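You operate a simulated robot arm through the tools that you are given. There is no shell and no other tool.

Carry out the task below with a simulated robot arm. There is one attempt and no reset: what you move stays moved.

JOB
Fit the steel block marked 40 in the DRIVE box and try one index.
Fine: run knob to HAND before the clear lid opens; the old block goes on the carrier rack; lid shut and locked, run knob back to RUN before the index; no jam. Set down upright: steel block. Where these are worked on the way, their far stop is far enough and under half their travel is too little: clear lid.

Only the result counts: the job must be done as asked and must still hold three seconds after the hand-in. Knocking over, shifting, dropping, spilling or breaking anything else fails it. Lids that push on must go on centred and level and be pressed home; caps that screw on are set level and turned clockwise until they are tight.

ROBOT AND FRAMES
A 7-joint arm with a two-finger parallel gripper, fixed in place. Base frame: the origin is at the foot of the arm, x ahead of it, y to its left, z up. Units: cm, degrees, N and s.
With the tool pointing down near the work surface it reaches from about 28 to 68 cm from the base axis. Its first joint turns from -66.0 to 66.0 degrees. Payload 1.57 kg.
Tool frame: the origin (TCP) lies between the finger pads and is the grasp point; the fingertips stand 3 cm ahead of it; z points along the fingers, y is the line along which they close. The gripper opens to 11 cm. The fingers are 2.4 cm wide and 1.2 cm thick; the gripper's body (4.8 by 11.2 cm) begins 7.8 cm behind the TCP.
Orientation is that of the tool frame in the base frame, as a unit quaternion [x, y, z, w]. With the fingers straight down and closing along the base's y, the tool's x points along the base's -x, its y along +y and its z along -z.

CONTROLS
- The arm moves only by the tool move_arm. Its argument "steps" is one flat list of numbers, 7 for each row, row after row: the turn, a rotation vector about the tool's x, y, z in degrees, then the shift along the tool's x, y, z in cm, then the opening, from 0 (shut) to 1 (fully open). In form: [wx, wy, wz, x, y, z, fingers, wx, wy, wz, x, y, z, fingers, ...]. A call has 1 to 20 rows; each row is the pose to reach, as a shift and turn from the pose commanded when the call began, along the tool's axes at that moment. Each row takes 0.2 s and may step no farther than 5 cm and 8.6 degrees from the row before; otherwise, or with a gripper value out of range, the whole call is refused. Where a pose cannot be reached the arm comes as near as it can. A force on the tool above 90 N (or 10 N above the force at the start of the call, whichever is more), or a blocked arm, ends the call early, and 0.2 s more pass. The fingers move at their own pace (about 10.8 cm/s each) and stop on an object; they squeeze with about 40 N. The grip force told is the motor's: it shows also when the fingers shut on nothing. Time passes only in rows, and 0.2 s behind the last, so rows that repeat a pose let the fingers close. It gives the time, the measured TCP pose, the force on the tool (base axes), the opening and the grip force at its end, in the units of the frame above (readings bear some noise), with the torque about the TCP (base axes, N m) and any sound that the robot's microphone picked up.
- Cameras (640 x 400 px; columns grow to the right, rows downward): "scene" is fixed at [17.76, -40.95, 141.09]; the picture's right is [0.59, -0.81, 0.00], its down [-0.37, -0.27, -0.89] and it looks along [0.72, 0.52, -0.46] (base axes); focal length 319 px, centre (320, 200). "wrist" rides on the gripper at [7, 1.6, -14.1] in the tool frame; the picture's right is [-0.23, 0.97, 0.00], its down [-0.85, -0.20, -0.48] and it looks along [-0.47, -0.11, 0.88] (tool axes); focal length 222 px, centre (320, 200). There is no depth. A picture from a camera that has moved, and an enlarged one, comes with that camera's place and axes in the base frame and with its lens. The place of the scene camera against the robot may be out by one fixed shift of up to 1.2 cm in any direction.
- get_image(camera): a new picture of that camera. No time passes.
- enlarge(camera, box): a new picture of the part [left, top, right, bottom] of that camera's present view, enlarged. No time passes.
- job_done(): hands the job in; it is judged then, once.

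Places have to be worked out from the pictures, the camera data and where the tool is seen. Open the gripper and draw the arm clear of the work before you hand the job in, unless the task says otherwise.

The tools are called after "Emit:" by a JSON object that holds its "name" and its "arguments". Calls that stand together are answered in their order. move_arm: Moves the arm, as the interface text tells. Its arguments: {"type":"object","properties":{"steps":{"type":"array"}},"required":["steps"]} The other tools are called the same way: get_image (camera) takes a picture; enlarge (camera, box) takes an enlarged picture of a part of a camera's view; job_done () hands the job in.

At the start:

```text
clock: 0.0
tcp_pos: [38.23, 8.14, 127.61]
tool_rot: [-0.001, 1.0, 0.0, -0.001]
ft_force: [0.0, 0.2, -0.1]
torque: [-0.02, -0.01, -0.01]
opening: 11.01
grip_force: 0.2
```

scene: 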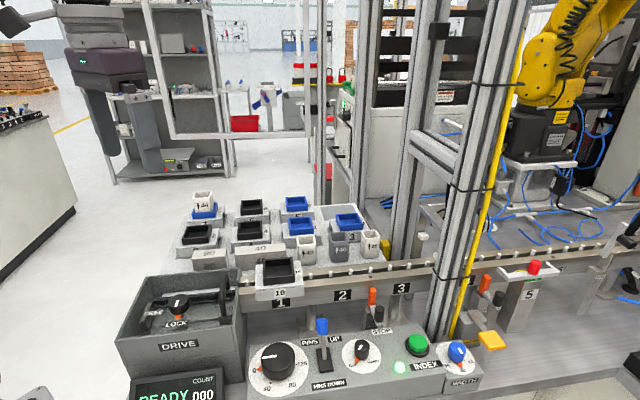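
wrist: 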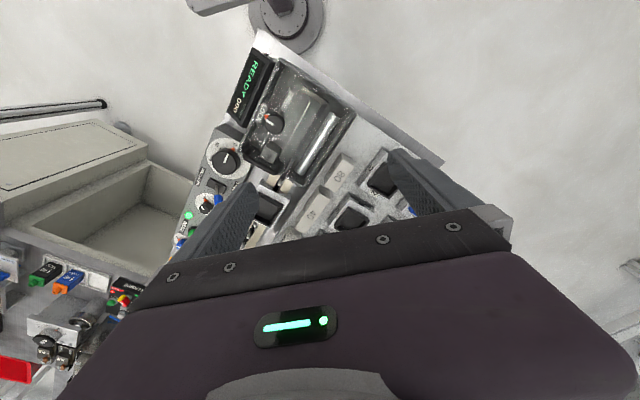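

I'll begin by looking closely at the work area with enlarged pictures from both cameras.

Emit:
{"name": "enlarge", "arguments": {"camera": "scene", "box": [110, 180, 270, 280]}}

Emit:
{"name": "enlarge", "arguments": {"camera": "scene", "box": [110, 270, 270, 400]}}

Emit:
{"name": "enlarge", "arguments": {"camera": "scene", "box": [240, 300, 500, 400]}}

Emit:
{"name": "enlarge", "arguments": {"camera": "scene", "box": [230, 180, 410, 300]}}

Emit:
{"name": "enlarge", "arguments": {"camera": "wrist", "box": [160, 20, 460, 250]}}

```text
4.00 times, centred on (190, 230) of scene
camera zoom: at [17.76, -40.95, 141.09], right [0.59, -0.81, 0.0], down [-0.37, -0.27, -0.89], along [0.72, 0.52, -0.46], focal length 1276 px, centre (840, 80)
```

zoom: 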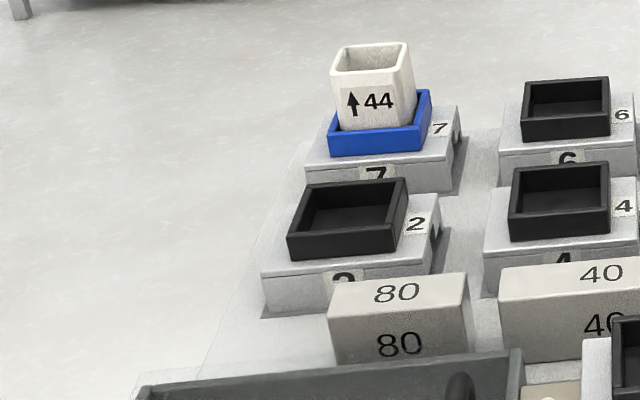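

```text
3.08 times, centred on (190, 335) of scene
camera zoom: at [17.76, -40.95, 141.09], right [0.59, -0.81, 0.0], down [-0.37, -0.27, -0.89], along [0.72, 0.52, -0.46], focal length 982 px, centre (720, -215)
```

zoom: 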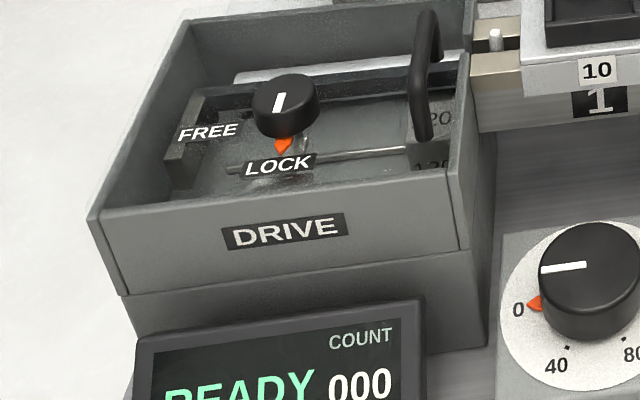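

```text
2.46 times, centred on (370, 350) of scene
camera zoom: at [17.76, -40.95, 141.09], right [0.59, -0.81, 0.0], down [-0.37, -0.27, -0.89], along [0.72, 0.52, -0.46], focal length 785 px, centre (197, -169)
```

zoom: 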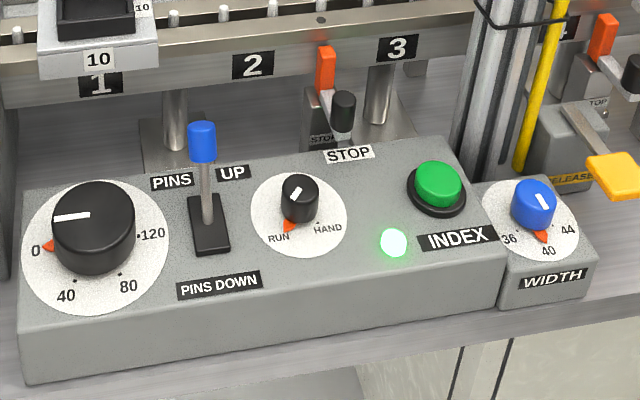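

```text
3.33 times, centred on (320, 240) of scene
camera zoom: at [17.76, -40.95, 141.09], right [0.59, -0.81, 0.0], down [-0.37, -0.27, -0.89], along [0.72, 0.52, -0.46], focal length 1063 px, centre (320, 67)
```

zoom: 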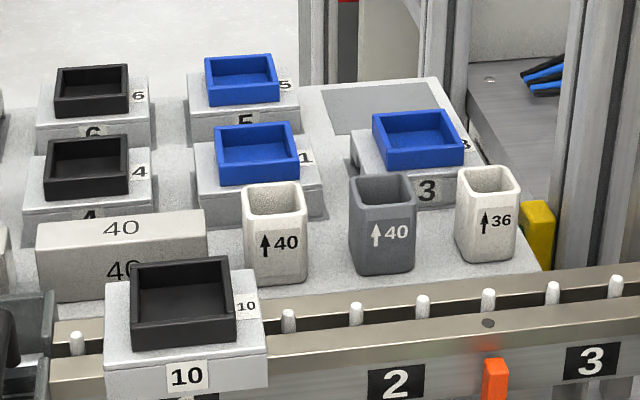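

```text
1.74 times, centred on (310, 135) of wrist
camera zoom: at [31.31, 9.88, 141.84], right [0.23, 0.97, 0.0], down [0.86, -0.2, 0.48], along [0.47, -0.11, -0.88], focal length 386 px, centre (337, 313)
```

zoom: 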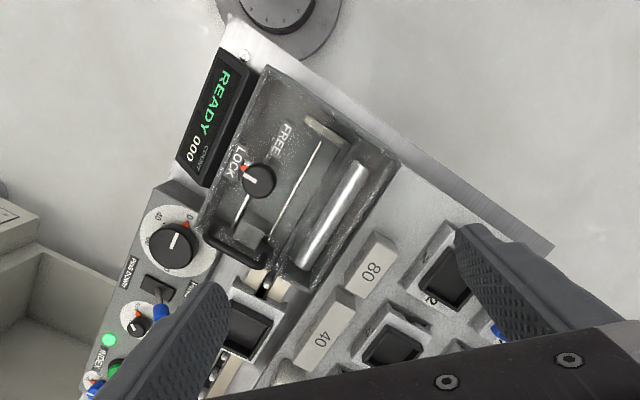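

The scene shows the DRIVE box with a clear lid that has a LOCK/FREE knob and a handle. The 40 and 80 blocks stand on the rack and the 120 block appears to be in the box. The bench line runs along roughly (0.69,-0.73), so I turn the tool about 46.6° to line up with it and move over the middle for a better look.

Emit:
{"name": "move_arm", "arguments": {"steps": [0, 0, 7.77, -1.3, -2.2, 0, 1, 0, 0, 15.53, -2.6, -4.4, 0, 1, 0, 0, 23.3, -3.9, -6.6, 0, 1, 0, 0, 31.07, -5.2, -8.8, 0, 1, 0, 0, 38.83, -6.5, -11, 0, 1, 0, 0, 46.6, -7.6, -13, 0, 1, 0, 0, 46.6, -7.6, -13, 0, 1]}}

Emit:
{"name": "get_image", "arguments": {"camera": "wrist"}}

Emit:
{"name": "get_image", "arguments": {"camera": "scene"}}

```text
clock: 1.6
tcp_pos: [45.98, -4.87, 127.54]
tool_rot: [0.396, 0.918, 0.0, 0.0]
ft_force: [-0.5, 0.5, -0.1]
torque: [-0.02, -0.01, 0.01]
opening: 11.0
grip_force: 0.0
```

```text
taken
camera wrist: at [42.29, 1.46, 141.77], right [0.86, 0.5, 0.0], down [0.44, -0.76, 0.48], along [0.24, -0.41, -0.88], focal length 222 px, centre (320, 200)
```

wrist: 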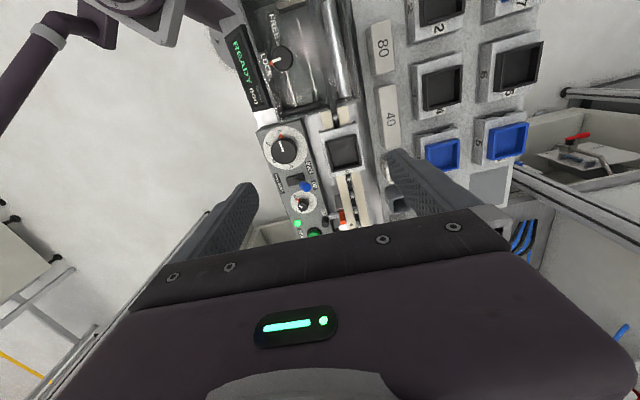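

```text
taken
```

scene: 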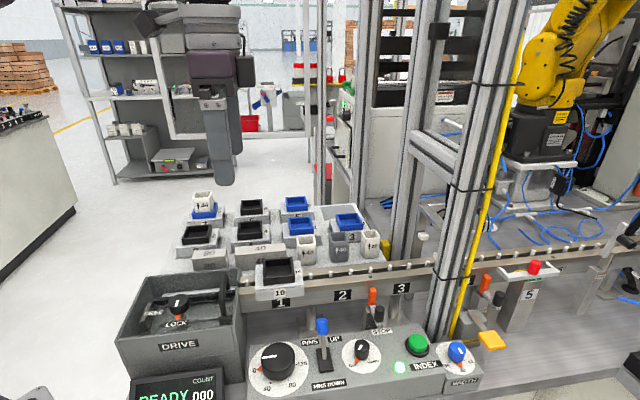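

The tool now lines up with the bench. I'll enlarge the wrist picture to read the layout.

Emit:
{"name": "enlarge", "arguments": {"camera": "wrist", "box": [220, 0, 420, 125]}}

Emit:
{"name": "enlarge", "arguments": {"camera": "wrist", "box": [240, 115, 420, 240]}}

Emit:
{"name": "enlarge", "arguments": {"camera": "wrist", "box": [360, 0, 560, 210]}}

```text
3.20 times, centred on (320, 62) of wrist
camera zoom: at [42.29, 1.46, 141.77], right [0.86, 0.5, 0.0], down [0.44, -0.76, 0.48], along [0.24, -0.41, -0.88], focal length 711 px, centre (320, 640)
```

zoom: 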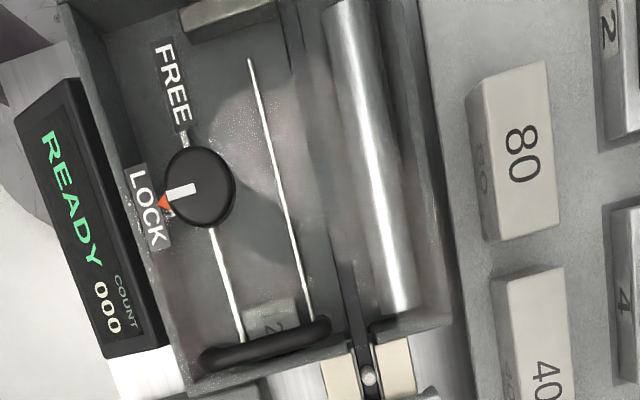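

```text
3.20 times, centred on (330, 178) of wrist
camera zoom: at [42.29, 1.46, 141.77], right [0.86, 0.5, 0.0], down [0.44, -0.76, 0.48], along [0.24, -0.41, -0.88], focal length 711 px, centre (288, 272)
```

zoom: 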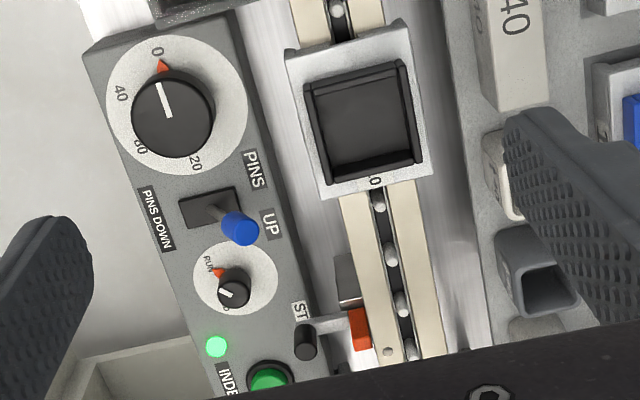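

```text
1.90 times, centred on (460, 105) of wrist
camera zoom: at [42.29, 1.46, 141.77], right [0.86, 0.5, 0.0], down [0.44, -0.76, 0.48], along [0.24, -0.41, -0.88], focal length 423 px, centre (53, 381)
```

zoom: 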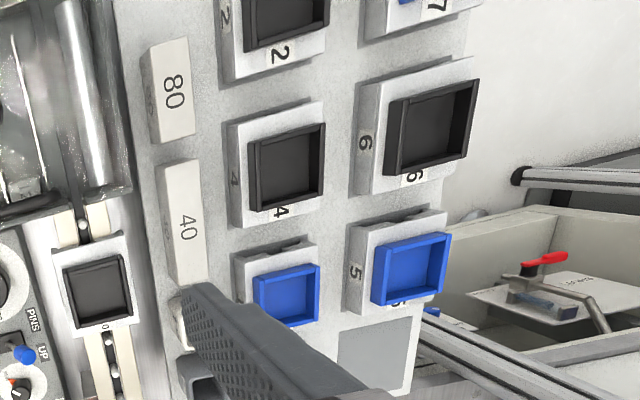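

Now I move closer over the DRIVE box to see the lid, handle and lock knob, staying well above it.

Emit:
{"name": "move_arm", "arguments": {"steps": [0, 0, 0, 3, -1, 2, 1, 0, 0, 0, 6, -2, 4, 1, 0, 0, 0, 9, -3, 6, 1, 0, 0, 0, 11, -3, 8, 1, 0, 0, 0, 11, -3, 8, 1]}}

Emit:
{"name": "get_image", "arguments": {"camera": "wrist"}}

Emit:
{"name": "enlarge", "arguments": {"camera": "wrist", "box": [220, 0, 420, 200]}}

```text
clock: 2.8
tcp_pos: [36.12, 1.02, 119.63]
tool_rot: [0.394, 0.919, 0.0, 0.0]
ft_force: [0.5, -1.3, -0.5]
torque: [0.0, -0.01, -0.03]
opening: 10.98
grip_force: 0.1
```

```text
taken
camera wrist: at [32.55, 7.45, 133.8], right [0.86, 0.5, 0.0], down [0.44, -0.76, 0.48], along [0.24, -0.41, -0.88], focal length 222 px, centre (320, 200)
```

wrist: 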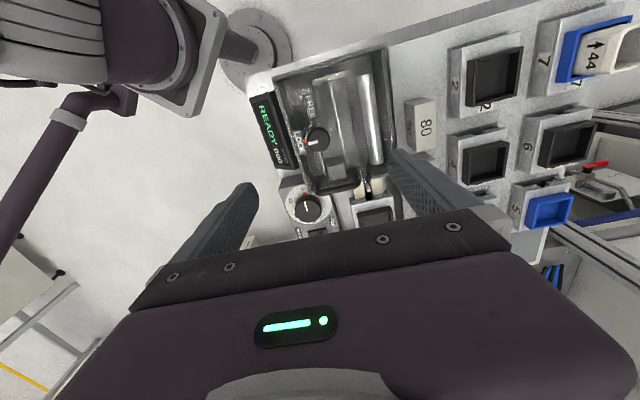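

```text
2.00 times, centred on (320, 100) of wrist
camera zoom: at [32.55, 7.45, 133.8], right [0.86, 0.5, 0.0], down [0.44, -0.76, 0.48], along [0.24, -0.41, -0.88], focal length 444 px, centre (320, 400)
```

zoom: 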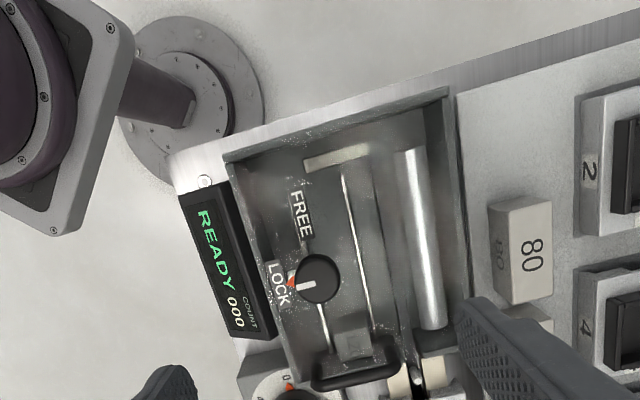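

I need finer detail on the lid, so I'll enlarge the scene view of the box.

Emit:
{"name": "enlarge", "arguments": {"camera": "scene", "box": [115, 265, 195, 345]}}

Emit:
{"name": "enlarge", "arguments": {"camera": "scene", "box": [180, 255, 260, 335]}}

Emit:
{"name": "enlarge", "arguments": {"camera": "wrist", "box": [290, 100, 410, 220]}}

Emit:
{"name": "enlarge", "arguments": {"camera": "wrist", "box": [270, 40, 400, 150]}}

```text
5.00 times, centred on (155, 305) of scene
camera zoom: at [17.76, -40.95, 141.09], right [0.59, -0.81, 0.0], down [-0.37, -0.27, -0.89], along [0.72, 0.52, -0.46], focal length 1595 px, centre (1145, -325)
```

zoom: 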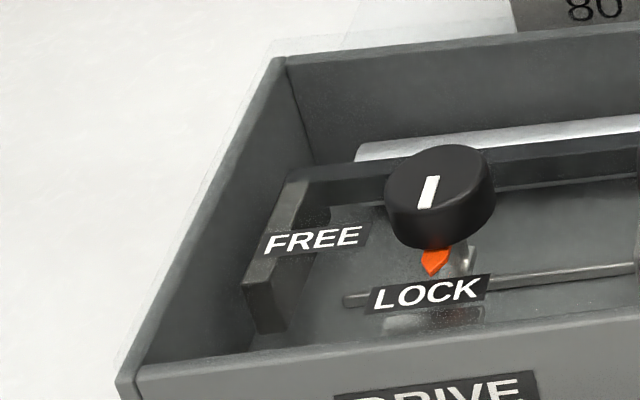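

```text
5.00 times, centred on (220, 295) of scene
camera zoom: at [17.76, -40.95, 141.09], right [0.59, -0.81, 0.0], down [-0.37, -0.27, -0.89], along [0.72, 0.52, -0.46], focal length 1595 px, centre (820, -275)
```

zoom: 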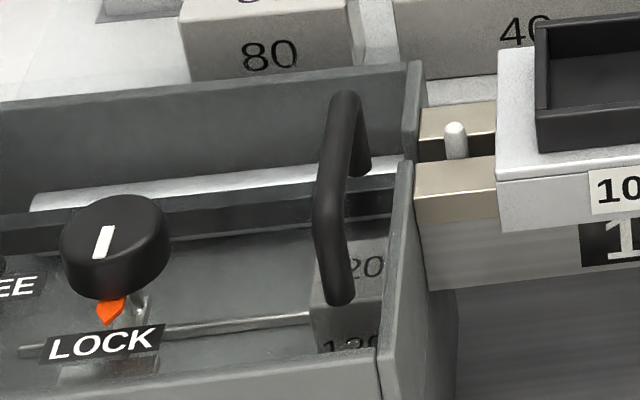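

```text
3.33 times, centred on (350, 160) of wrist
camera zoom: at [32.55, 7.45, 133.8], right [0.86, 0.5, 0.0], down [0.44, -0.76, 0.48], along [0.24, -0.41, -0.88], focal length 740 px, centre (220, 333)
```

zoom: 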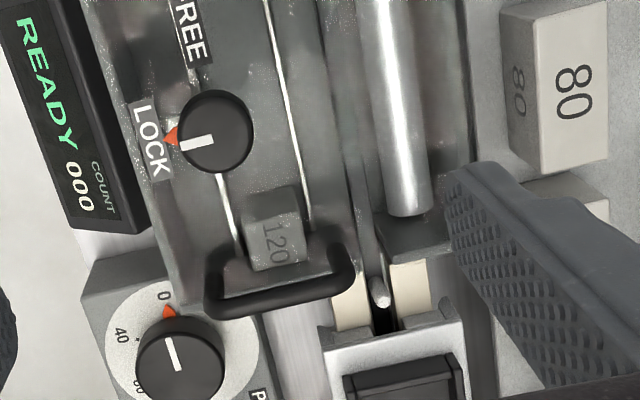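

```text
3.64 times, centred on (335, 95) of wrist
camera zoom: at [32.55, 7.45, 133.8], right [0.86, 0.5, 0.0], down [0.44, -0.76, 0.48], along [0.24, -0.41, -0.88], focal length 808 px, centre (266, 582)
```

zoom: 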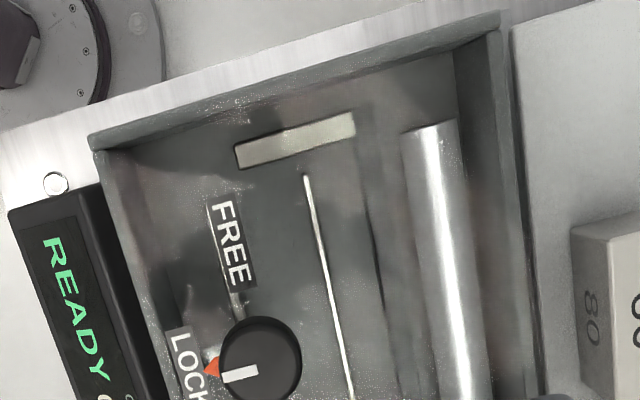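

Two views put the lock knob at about a=24.4, b=26.9, z≈102 in bench axes (a along the line, b across). The RUN knob is at about a=54.5, b=21.2, z≈93. I now travel high to above the RUN knob and look again.

Emit:
{"name": "move_arm", "arguments": {"steps": [0, 0, 0, -4.5, -1, 0, 0.6, 0, 0, 0, -9, -2, 0, 0.6, 0, 0, 0, -13.5, -3, 0, 0.6, 0, 0, 0, -18, -4, 1, 0.6, 0, 0, 0, -22.5, -5, 3, 0.6, 0, 0, 0, -26.5, -5.8, 5, 0.6, 0, 0, 0, -30.3, -5.9, 7, 0.6, 0, 0, 0, -30.3, -5.9, 9, 0.6, 0, 0, 0, -30.3, -5.9, 9, 0.6]}}

Emit:
{"name": "get_image", "arguments": {"camera": "wrist"}}

Emit:
{"name": "get_image", "arguments": {"camera": "scene"}}

Emit:
{"name": "enlarge", "arguments": {"camera": "wrist", "box": [240, 80, 400, 220]}}

```text
refused: row 5 steps farther than a row can; nothing moved
```

```text
taken
camera wrist: at [32.55, 7.45, 133.8], right [0.86, 0.5, 0.0], down [0.44, -0.76, 0.48], along [0.24, -0.41, -0.88], focal length 222 px, centre (320, 200)
```

wrist: 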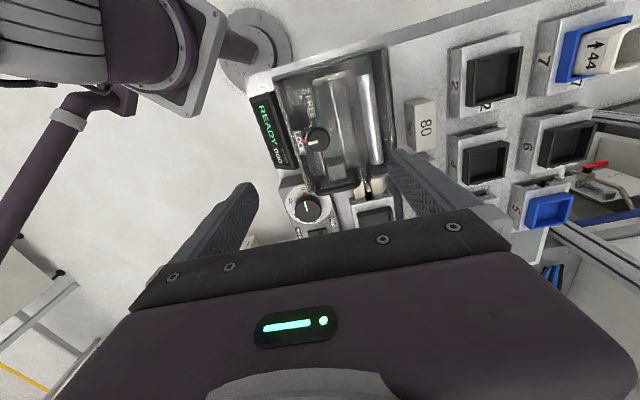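

```text
taken
```

scene: 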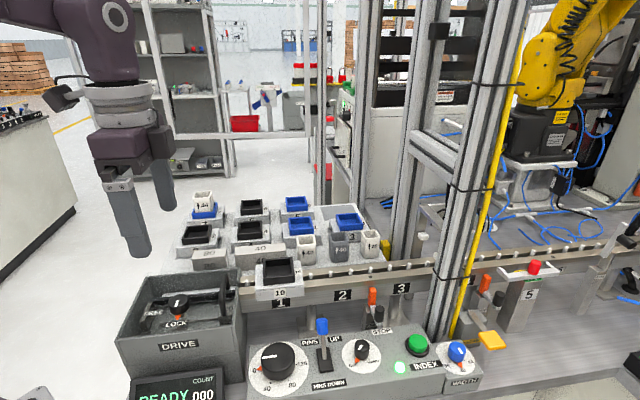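

```text
2.86 times, centred on (320, 150) of wrist
camera zoom: at [32.55, 7.45, 133.8], right [0.86, 0.5, 0.0], down [0.44, -0.76, 0.48], along [0.24, -0.41, -0.88], focal length 635 px, centre (320, 343)
```

zoom: 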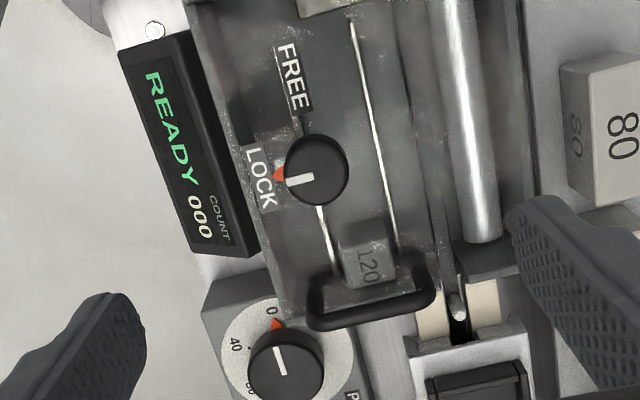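

The call was refused because one row was longer than 5 cm. I'll resend it with shorter rows.

Emit:
{"name": "move_arm", "arguments": {"steps": [0, 0, 0, -4, -1, 0, 0.6, 0, 0, 0, -8, -2, 0, 0.6, 0, 0, 0, -12, -3, 0, 0.6, 0, 0, 0, -16, -4, 1, 0.6, 0, 0, 0, -20, -5, 2, 0.6, 0, 0, 0, -24, -5.9, 4, 0.6, 0, 0, 0, -27.5, -5.9, 6, 0.6, 0, 0, 0, -30.3, -5.9, 8, 0.6, 0, 0, 0, -30.3, -5.9, 9, 0.6, 0, 0, 0, -30.3, -5.9, 9, 0.6]}}

Emit:
{"name": "get_image", "arguments": {"camera": "wrist"}}

Emit:
{"name": "get_image", "arguments": {"camera": "scene"}}

Emit:
{"name": "enlarge", "arguments": {"camera": "wrist", "box": [240, 80, 400, 220]}}

```text
clock: 5.0
tcp_pos: [52.94, -24.93, 110.61]
tool_rot: [0.395, 0.919, 0.0, 0.0]
ft_force: [-1.2, -0.4, 1.3]
torque: [0.01, 0.02, -0.04]
opening: 6.6
grip_force: 0.0
```

```text
taken
camera wrist: at [49.18, -18.76, 124.75], right [0.86, 0.51, 0.0], down [0.44, -0.76, 0.48], along [0.24, -0.41, -0.88], focal length 222 px, centre (320, 200)
```

wrist: 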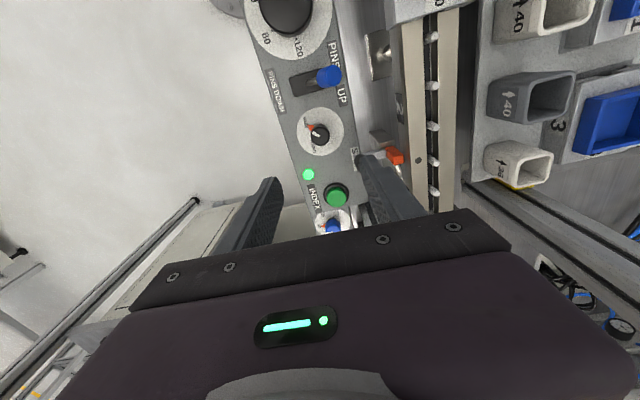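

```text
taken
```

scene: 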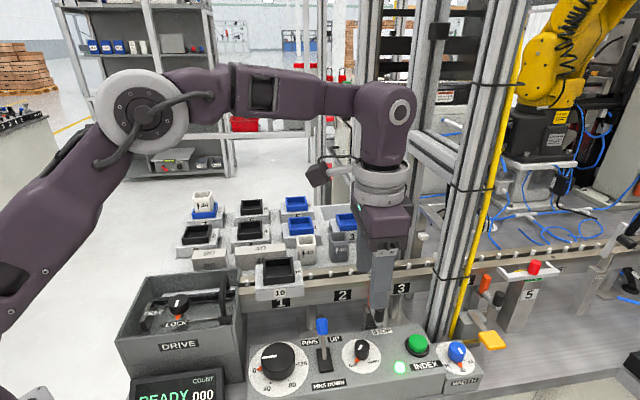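

```text
2.86 times, centred on (320, 150) of wrist
camera zoom: at [49.18, -18.76, 124.75], right [0.86, 0.51, 0.0], down [0.44, -0.76, 0.48], along [0.24, -0.41, -0.88], focal length 635 px, centre (320, 343)
```

zoom: 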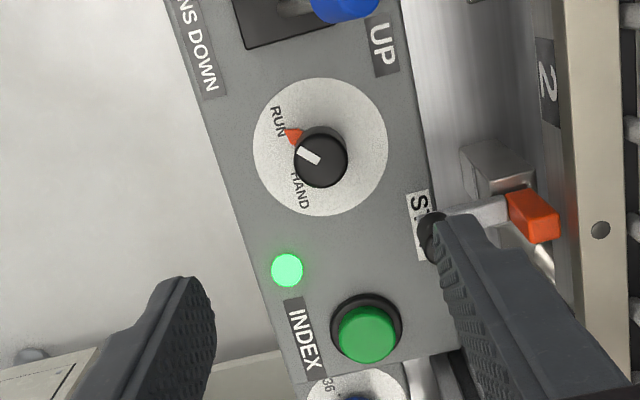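

The RUN knob top centre works out at a≈54.0, b≈21.2, z≈94.3, about 2.5 cm wide and 2 cm tall, with HAND about 90° counter-clockwise from above. I'll come down part way with the fingers straddling it and check the alignment.

Emit:
{"name": "move_arm", "arguments": {"steps": [0, 0, 0, 0.43, 0.04, 4, 0.5, 0, 0, 0, 0.43, 0.04, 8, 0.5, 0, 0, 0, 0.43, 0.04, 10, 0.5, 0, 0, 0, 0.43, 0.04, 12, 0.5, 0, 0, 0, 0.43, 0.04, 12, 0.5]}}

Emit:
{"name": "get_image", "arguments": {"camera": "wrist"}}

Emit:
{"name": "enlarge", "arguments": {"camera": "wrist", "box": [240, 120, 400, 240]}}

Emit:
{"name": "enlarge", "arguments": {"camera": "scene", "box": [310, 260, 430, 380]}}

```text
clock: 6.2
tcp_pos: [52.4, -24.51, 98.57]
tool_rot: [0.395, 0.919, 0.0, 0.0]
ft_force: [0.5, -0.3, 0.2]
torque: [0.01, -0.01, -0.01]
opening: 5.51
grip_force: 0.1
```

```text
taken
camera wrist: at [48.82, -18.38, 112.8], right [0.86, 0.51, 0.0], down [0.44, -0.76, 0.48], along [0.24, -0.41, -0.88], focal length 222 px, centre (320, 200)
```

wrist: 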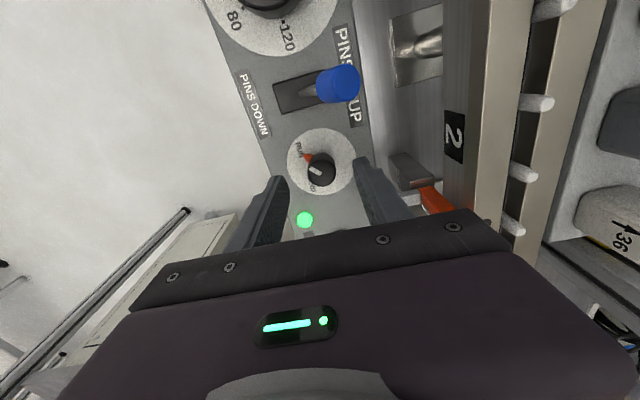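

```text
3.33 times, centred on (320, 180) of wrist
camera zoom: at [48.82, -18.38, 112.8], right [0.86, 0.51, 0.0], down [0.44, -0.76, 0.48], along [0.24, -0.41, -0.88], focal length 740 px, centre (320, 267)
```

zoom: 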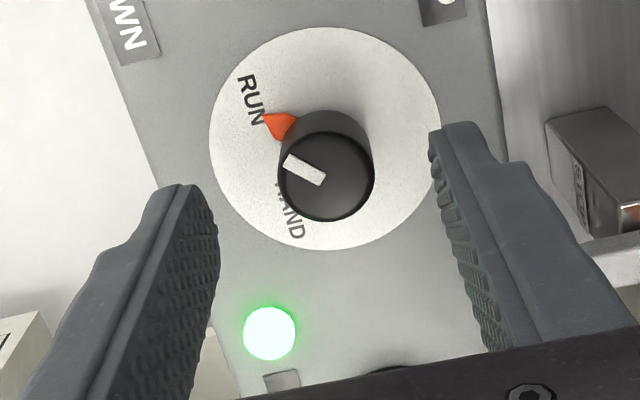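

```text
3.33 times, centred on (370, 320) of scene
camera zoom: at [17.76, -40.95, 141.09], right [0.59, -0.81, 0.0], down [-0.37, -0.27, -0.89], along [0.72, 0.52, -0.46], focal length 1063 px, centre (153, -200)
```

zoom: 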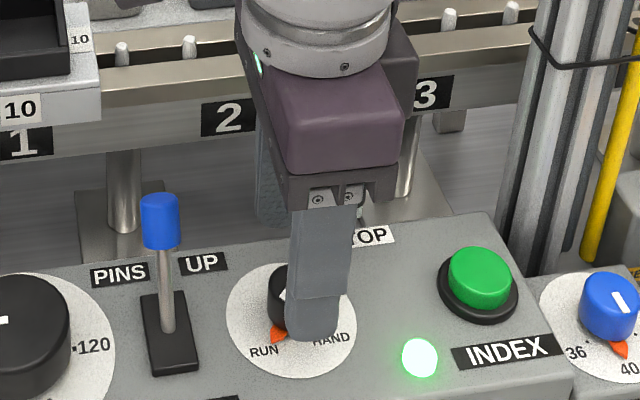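

The fingers straddle the knob, which is centred within about 0.2 cm. I lower so the tips are just above the panel, then close.

Emit:
{"name": "move_arm", "arguments": {"steps": [0, 0, 0, -0.15, 0.05, 1.5, 0.5, 0, 0, 0, -0.15, 0.05, 2.7, 0.5, 0, 0, 0, -0.15, 0.05, 2.7, 0.0, 0, 0, 0, -0.15, 0.05, 2.7, 0.0, 0, 0, 0, -0.15, 0.05, 2.7, 0.0]}}

Emit:
{"name": "enlarge", "arguments": {"camera": "wrist", "box": [240, 120, 400, 240]}}

```text
clock: 7.4
tcp_pos: [52.7, -24.66, 95.91]
tool_rot: [0.394, 0.919, 0.001, 0.0]
ft_force: [4.0, 6.1, -0.2]
torque: [-0.36, -0.13, 0.0]
opening: 2.55
grip_force: 37.1
```

```text
3.33 times, centred on (320, 180) of wrist
camera zoom: at [48.97, -18.38, 110.15], right [0.86, 0.51, 0.0], down [0.44, -0.76, 0.48], along [0.24, -0.41, -0.88], focal length 740 px, centre (320, 267)
```

zoom: 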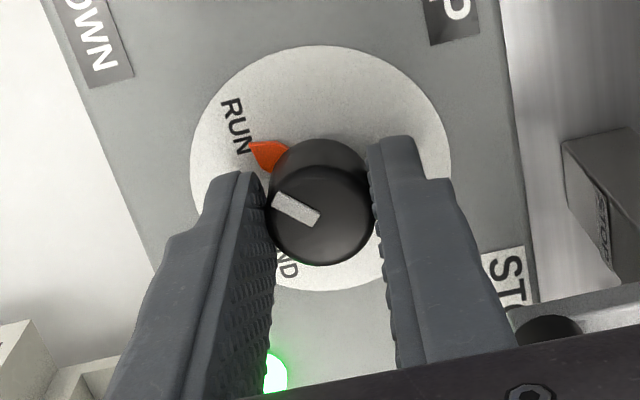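

The knob is gripped (2.55 cm wide). I turn it 90° counter-clockwise from above, which is negative about tool z, to HAND.

Emit:
{"name": "move_arm", "arguments": {"steps": [0, 0, -8, 0, 0.08, 0, 0, 0, 0, -16, 0, 0.12, 0, 0, 0, 0, -24, 0, 0.12, 0, 0, 0, 0, -32, 0, 0.12, 0, 0, 0, 0, -40, 0, 0.12, 0, 0, 0, 0, -48, 0, 0.12, 0, 0, 0, 0, -56, 0, 0.12, 0, 0, 0, 0, -64, 0, 0.12, 0, 0, 0, 0, -72, 0, 0.12, 0, 0, 0, 0, -80, 0, 0.12, 0, 0, 0, 0, -86, 0, 0.12, 0, 0, 0, 0, -90, 0, 0.12, 0, 0, 0, 0, -90, 0, 0.12, 0, 0]}}

Emit:
{"name": "get_image", "arguments": {"camera": "wrist"}}

Emit:
{"name": "enlarge", "arguments": {"camera": "wrist", "box": [240, 120, 400, 240]}}

Emit:
{"name": "enlarge", "arguments": {"camera": "scene", "box": [310, 260, 430, 380]}}

```text
clock: 10.2
tcp_pos: [52.7, -24.75, 95.97]
tool_rot: [-0.371, 0.929, 0.0, 0.0]
ft_force: [-12.4, -18.2, 1.0]
torque: [-0.31, 0.61, -0.12]
opening: 2.58
grip_force: 37.0
```

```text
taken
camera wrist: at [46.43, -28.24, 110.16], right [-0.51, 0.86, 0.0], down [0.76, 0.44, 0.48], along [0.41, 0.24, -0.88], focal length 222 px, centre (320, 200)
```

wrist: 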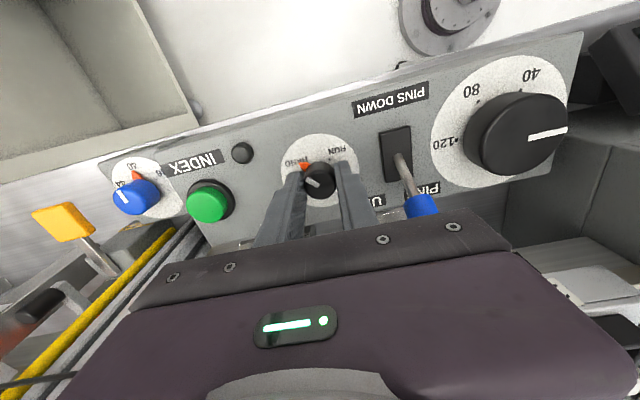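

```text
3.33 times, centred on (320, 180) of wrist
camera zoom: at [46.43, -28.24, 110.16], right [-0.51, 0.86, 0.0], down [0.76, 0.44, 0.48], along [0.41, 0.24, -0.88], focal length 740 px, centre (320, 267)
```

zoom: 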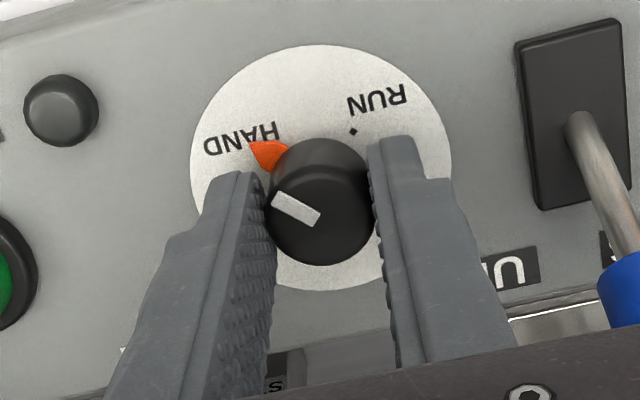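

```text
3.33 times, centred on (370, 320) of scene
camera zoom: at [17.73, -41.0, 141.08], right [0.59, -0.81, 0.0], down [-0.37, -0.27, -0.89], along [0.72, 0.52, -0.46], focal length 1063 px, centre (153, -200)
```

zoom: 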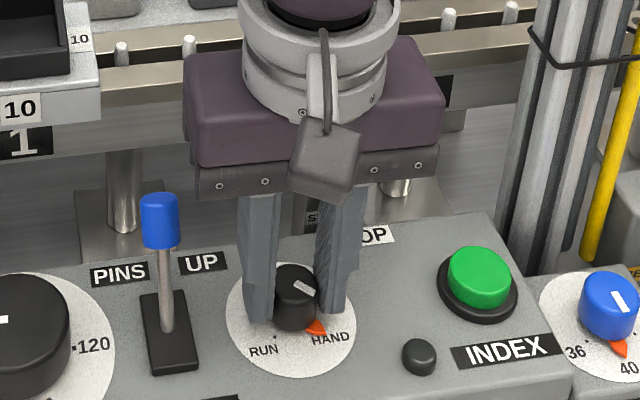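

The pointer is at HAND and the run light has gone out. I release, rise, and travel to above the lock knob on the clear lid.

Emit:
{"name": "move_arm", "arguments": {"steps": [0, 0, 0, 0, 0, 0, 0.4, 0, 0, 0, 0, 0, -1, 0.4, 0, 0, 0, 0, 0, -5, 0.4, 0, 0, 0, 0, 0, -9, 0.4, 0, 0, 0, 0, 0, -13, 0.4, 0, 0, 0, 0, 0, -17, 0.5, 0, 0, 0, -0.79, 4.25, -17, 0.5, 0, 0, 0, -1.58, 8.5, -17, 0.5, 0, 0, 0, -2.37, 12.75, -17, 0.5, 0, 0, 0, -3.16, 17, -17, 0.5, 0, 0, 0, -3.95, 21.25, -17, 0.5, 0, 0, 0, -4.74, 25.5, -17, 0.5, 0, 0, 0, -5.53, 29.75, -17, 0.5, 0, 0, 0, -5.53, 29.75, -17, 0.5]}}

Emit:
{"name": "get_image", "arguments": {"camera": "wrist"}}

Emit:
{"name": "enlarge", "arguments": {"camera": "wrist", "box": [240, 80, 400, 220]}}

Emit:
{"name": "enlarge", "arguments": {"camera": "scene", "box": [300, 260, 430, 390]}}

Emit:
{"name": "enlarge", "arguments": {"camera": "scene", "box": [110, 200, 270, 360]}}

```text
clock: 13.2
tcp_pos: [36.19, 0.98, 113.16]
tool_rot: [-0.371, 0.929, 0.0, 0.0]
ft_force: [-0.3, 1.0, -0.3]
torque: [0.0, -0.02, 0.0]
opening: 5.48
grip_force: 0.1
```

```text
taken
camera wrist: at [29.98, -2.59, 127.25], right [-0.51, 0.86, 0.0], down [0.76, 0.44, 0.48], along [0.41, 0.24, -0.88], focal length 222 px, centre (320, 200)
```

wrist: 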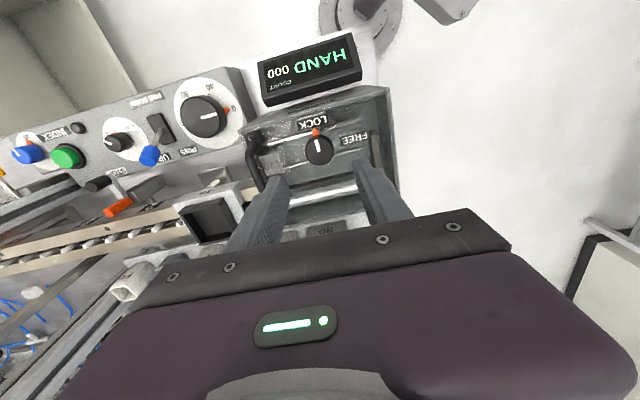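

```text
2.86 times, centred on (320, 150) of wrist
camera zoom: at [29.98, -2.59, 127.25], right [-0.51, 0.86, 0.0], down [0.76, 0.44, 0.48], along [0.41, 0.24, -0.88], focal length 635 px, centre (320, 343)
```

zoom: 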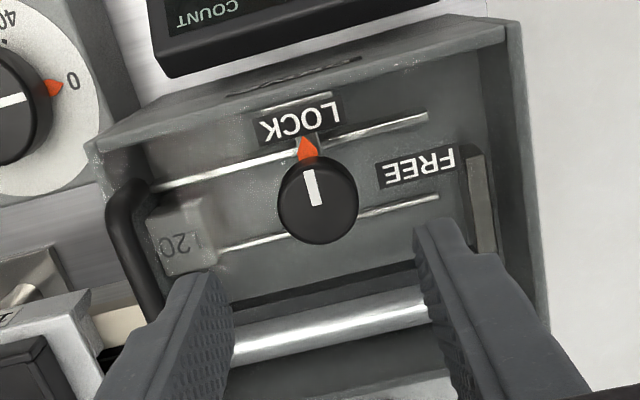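

```text
3.08 times, centred on (365, 325) of scene
camera zoom: at [17.76, -40.95, 141.09], right [0.59, -0.81, 0.0], down [-0.37, -0.27, -0.89], along [0.72, 0.52, -0.46], focal length 982 px, centre (182, -185)
```

zoom: 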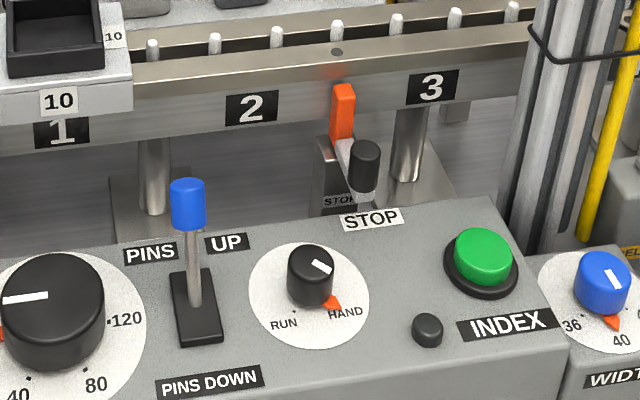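

```text
2.50 times, centred on (190, 280) of scene
camera zoom: at [17.76, -40.95, 141.09], right [0.59, -0.81, 0.0], down [-0.37, -0.27, -0.89], along [0.72, 0.52, -0.46], focal length 798 px, centre (645, 0)
```

zoom: 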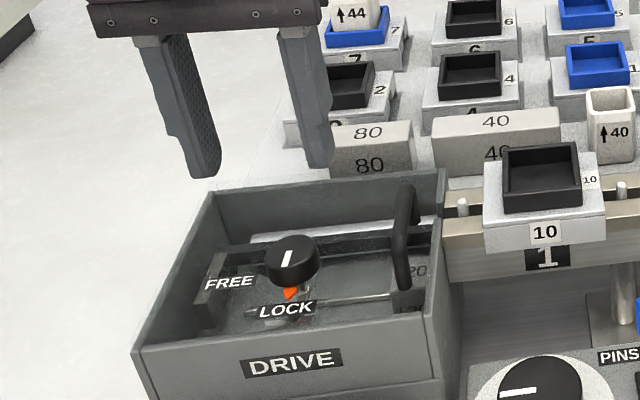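

The display now reads HAND. The lock knob (about 3.1 cm wide, top near z≈102.4) is directly under the TCP. I descend to straddle it and grip.

Emit:
{"name": "move_arm", "arguments": {"steps": [0, 0, 0, 0, -0.1, 3, 0.5, 0, 0, 0, 0, -0.1, 6, 0.5, 0, 0, 0, 0, -0.1, 8, 0.5, 0, 0, 0, 0, -0.1, 9.2, 0.5, 0, 0, 0, 0, -0.1, 9.2, 0.5]}}

Emit:
{"name": "enlarge", "arguments": {"camera": "wrist", "box": [240, 120, 400, 240]}}

Emit:
{"name": "enlarge", "arguments": {"camera": "scene", "box": [110, 240, 250, 360]}}

```text
clock: 14.3
tcp_pos: [36.3, 0.75, 104.13]
tool_rot: [-0.371, 0.929, -0.002, 0.002]
ft_force: [-8.5, -1.9, 30.7]
torque: [0.53, 1.14, 0.27]
opening: 5.79
grip_force: 1.8
stopped in row 5: the force on the tool passed its limit at 105 N (the readings are from after the stop); the commanded pose is now the measured one
```

```text
3.33 times, centred on (320, 180) of wrist
camera zoom: at [30.11, -2.81, 118.27], right [-0.51, 0.86, -0.01], down [0.75, 0.45, 0.48], along [0.42, 0.24, -0.88], focal length 740 px, centre (320, 267)
```

zoom: 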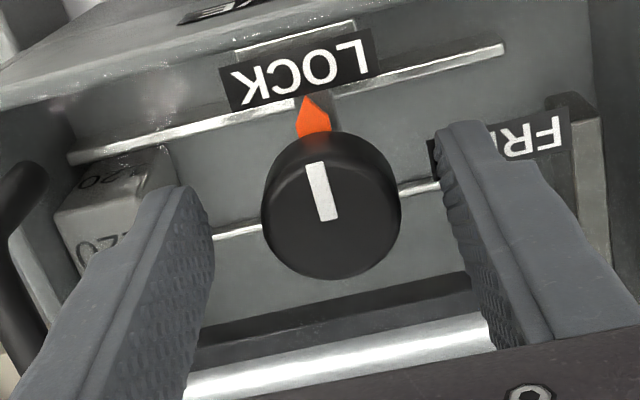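

```text
3.33 times, centred on (180, 300) of scene
camera zoom: at [17.7, -40.97, 141.09], right [0.59, -0.81, 0.0], down [-0.37, -0.27, -0.89], along [0.72, 0.52, -0.46], focal length 1063 px, centre (787, -133)
```

zoom: 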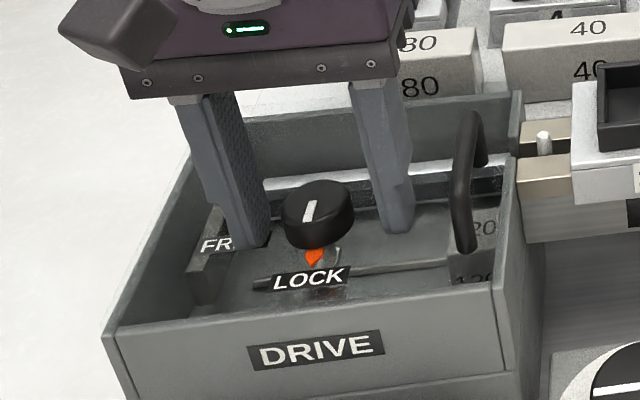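

The tips touched the lid surface, so the lid top is at z≈101.1. I back off 0.4 cm, centre on the knob and close the fingers.

Emit:
{"name": "move_arm", "arguments": {"steps": [0, 0, 0, 0.1, 0.1, -0.4, 0.5, 0, 0, 0, 0.15, 0.2, -0.5, 0.5, 0, 0, 0, 0.15, 0.2, -0.5, 0, 0, 0, 0, 0.15, 0.2, -0.5, 0, 0, 0, 0, 0.15, 0.2, -0.5, 0]}}

Emit:
{"name": "enlarge", "arguments": {"camera": "wrist", "box": [240, 120, 400, 240]}}

```text
clock: 15.5
tcp_pos: [36.19, 0.92, 104.55]
tool_rot: [-0.371, 0.929, -0.001, 0.003]
ft_force: [-5.1, 11.0, 0.9]
torque: [0.67, 0.36, -0.06]
opening: 3.13
grip_force: 40.9
```

```text
3.33 times, centred on (320, 180) of wrist
camera zoom: at [29.87, -2.68, 118.7], right [-0.51, 0.86, 0.0], down [0.75, 0.44, 0.48], along [0.42, 0.24, -0.88], focal length 740 px, centre (320, 267)
```

zoom: 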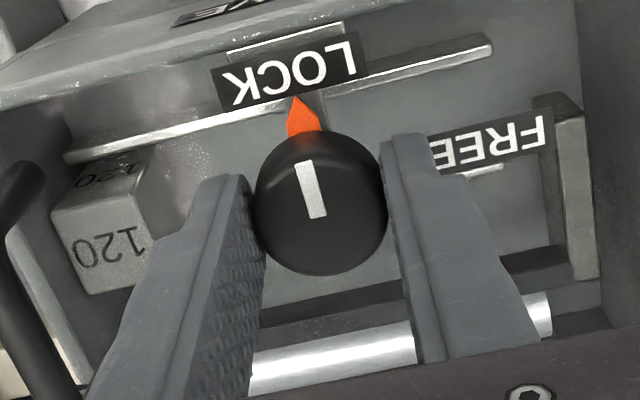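

It is gripped at 3.13 cm. I turn 90° clockwise from above, positive about tool z, toward FREE.

Emit:
{"name": "move_arm", "arguments": {"steps": [0, 0, 8, 0, 0.1, 0, 0, 0, 0, 16, 0, 0.15, 0, 0, 0, 0, 24, 0, 0.15, 0, 0, 0, 0, 32, 0, 0.15, 0, 0, 0, 0, 40, 0, 0.15, 0, 0, 0, 0, 48, 0, 0.15, 0, 0, 0, 0, 56, 0, 0.15, 0, 0, 0, 0, 64, 0, 0.15, 0, 0, 0, 0, 72, 0, 0.15, 0, 0, 0, 0, 80, 0, 0.15, 0, 0, 0, 0, 86, 0, 0.15, 0, 0, 0, 0, 90, 0, 0.15, 0, 0, 0, 0, 90, 0, 0.15, 0, 0]}}

Emit:
{"name": "get_image", "arguments": {"camera": "wrist"}}

Emit:
{"name": "enlarge", "arguments": {"camera": "wrist", "box": [240, 120, 400, 240]}}

Emit:
{"name": "enlarge", "arguments": {"camera": "scene", "box": [110, 240, 250, 360]}}

```text
clock: 18.3
tcp_pos: [36.24, 0.77, 104.48]
tool_rot: [0.395, 0.919, 0.001, 0.004]
ft_force: [5.9, -10.4, 1.4]
torque: [-0.66, 0.17, 0.0]
opening: 3.14
grip_force: 40.1
```

```text
taken
camera wrist: at [32.42, 7.14, 118.69], right [0.86, 0.5, 0.01], down [0.44, -0.76, 0.48], along [0.25, -0.41, -0.88], focal length 222 px, centre (320, 200)
```

wrist: 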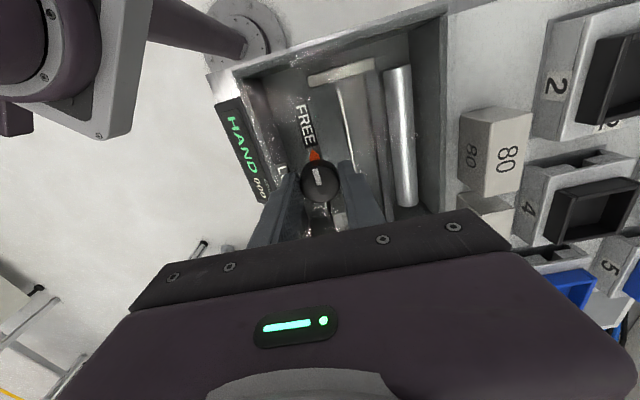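

```text
3.33 times, centred on (320, 180) of wrist
camera zoom: at [32.42, 7.14, 118.69], right [0.86, 0.5, 0.01], down [0.44, -0.76, 0.48], along [0.25, -0.41, -0.88], focal length 740 px, centre (320, 267)
```

zoom: 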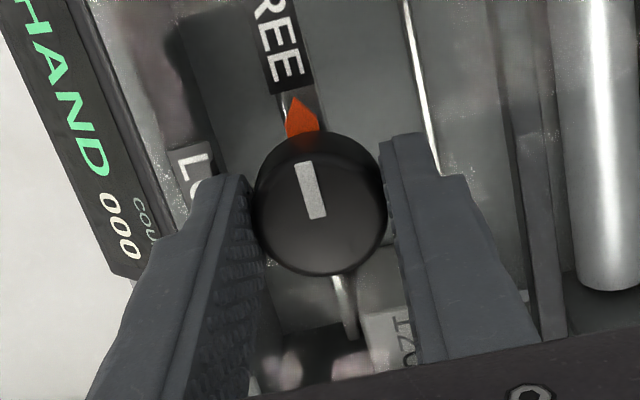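

```text
3.33 times, centred on (180, 300) of scene
camera zoom: at [17.78, -40.98, 141.08], right [0.59, -0.81, 0.0], down [-0.37, -0.27, -0.89], along [0.72, 0.52, -0.46], focal length 1063 px, centre (787, -133)
```

zoom: 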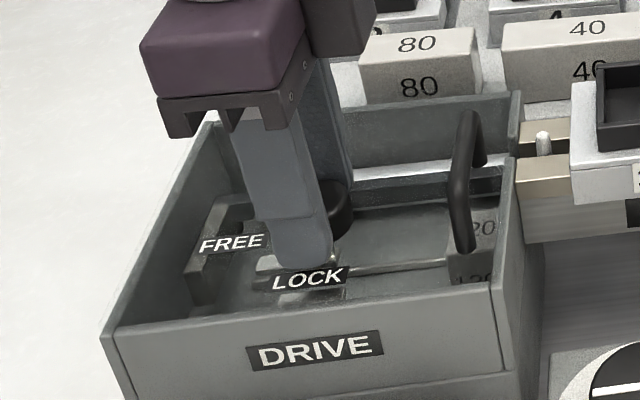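

The pointer is at FREE. I release and rise, correcting the slight tilt left over from the contact.

Emit:
{"name": "move_arm", "arguments": {"steps": [0, 0, 0, 0, 0, 0, 0.5, 0, 0, 0, 0, 0, -0.5, 0.5, 0.17, 0.16, 0, 0, 0, -4, 0.5, 0.34, 0.32, 0, 0, 0, -8, 0.5, 0.34, 0.32, 0, 0, 0, -10, 0.5, 0.34, 0.32, 0, 0, 0, -10, 0.5]}}

Emit:
{"name": "get_image", "arguments": {"camera": "wrist"}}

Emit:
{"name": "enlarge", "arguments": {"camera": "scene", "box": [110, 240, 250, 360]}}

```text
clock: 19.7
tcp_pos: [36.01, 1.01, 114.7]
tool_rot: [0.395, 0.919, 0.0, 0.001]
ft_force: [0.0, -0.7, 0.0]
torque: [0.04, 0.02, 0.01]
opening: 5.53
grip_force: 0.1
```

```text
taken
camera wrist: at [32.41, 7.22, 128.72], right [0.86, 0.51, 0.0], down [0.44, -0.76, 0.48], along [0.24, -0.41, -0.88], focal length 222 px, centre (320, 200)
```

wrist: 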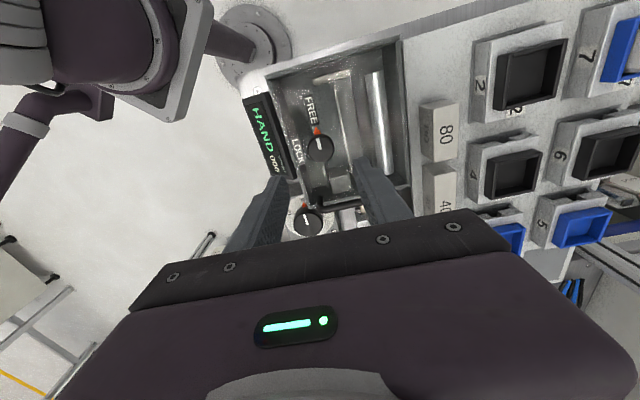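

```text
3.33 times, centred on (180, 300) of scene
camera zoom: at [17.76, -40.95, 141.09], right [0.59, -0.81, 0.0], down [-0.37, -0.27, -0.89], along [0.72, 0.52, -0.46], focal length 1063 px, centre (787, -133)
```

zoom: 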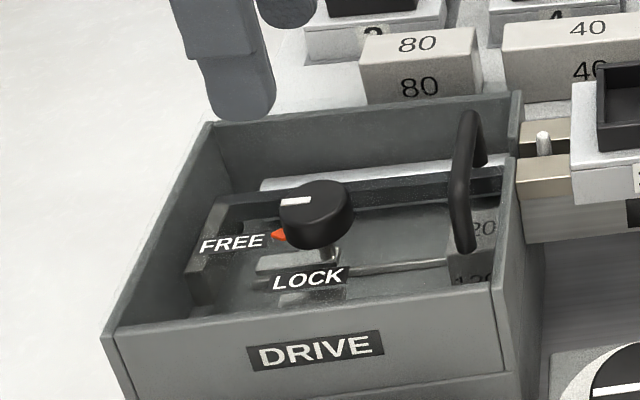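

The knob is at FREE. I look closely at the lid edges for hinge hardware before pulling the handle.

Emit:
{"name": "enlarge", "arguments": {"camera": "wrist", "box": [250, 30, 420, 130]}}

Emit:
{"name": "enlarge", "arguments": {"camera": "wrist", "box": [270, 110, 420, 230]}}

Emit:
{"name": "enlarge", "arguments": {"camera": "scene", "box": [195, 260, 255, 330]}}

Emit:
{"name": "enlarge", "arguments": {"camera": "scene", "box": [115, 260, 195, 320]}}

```text
3.76 times, centred on (335, 80) of wrist
camera zoom: at [32.41, 7.22, 128.72], right [0.86, 0.51, 0.0], down [0.44, -0.76, 0.48], along [0.24, -0.41, -0.88], focal length 836 px, centre (264, 652)
```

zoom: 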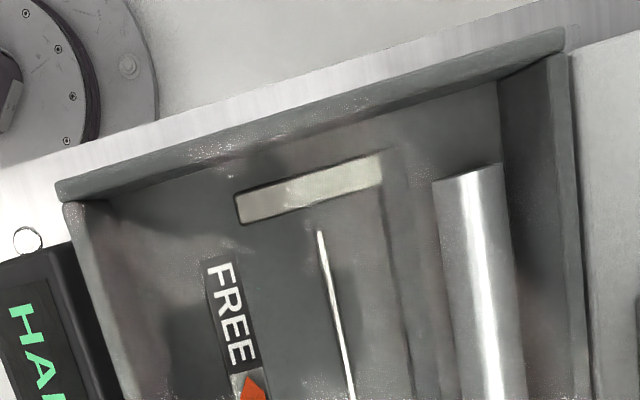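

```text
3.33 times, centred on (345, 170) of wrist
camera zoom: at [32.41, 7.22, 128.72], right [0.86, 0.51, 0.0], down [0.44, -0.76, 0.48], along [0.24, -0.41, -0.88], focal length 740 px, centre (237, 300)
```

zoom: 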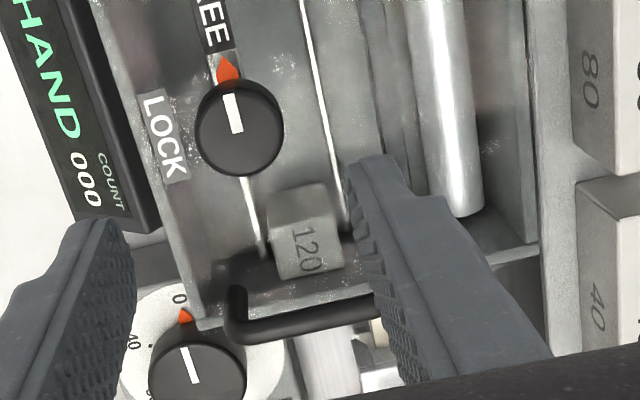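

```text
5.71 times, centred on (225, 295) of scene
camera zoom: at [17.76, -40.95, 141.09], right [0.59, -0.81, 0.0], down [-0.37, -0.27, -0.89], along [0.72, 0.52, -0.46], focal length 1823 px, centre (863, -343)
```

zoom: 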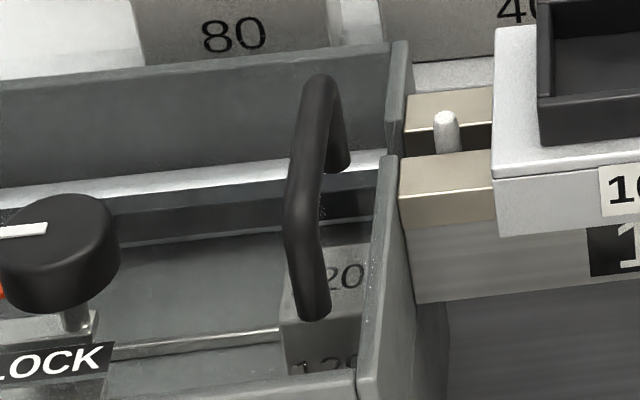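

```text
6.67 times, centred on (155, 290) of scene
camera zoom: at [17.76, -40.95, 141.09], right [0.59, -0.81, 0.0], down [-0.37, -0.27, -0.89], along [0.72, 0.52, -0.46], focal length 2127 px, centre (1420, -400)
```

zoom: 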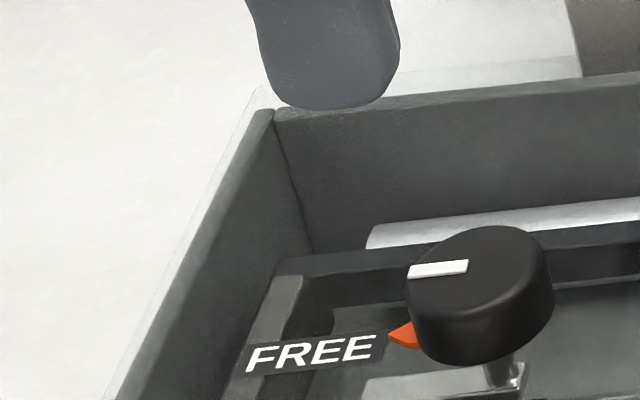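

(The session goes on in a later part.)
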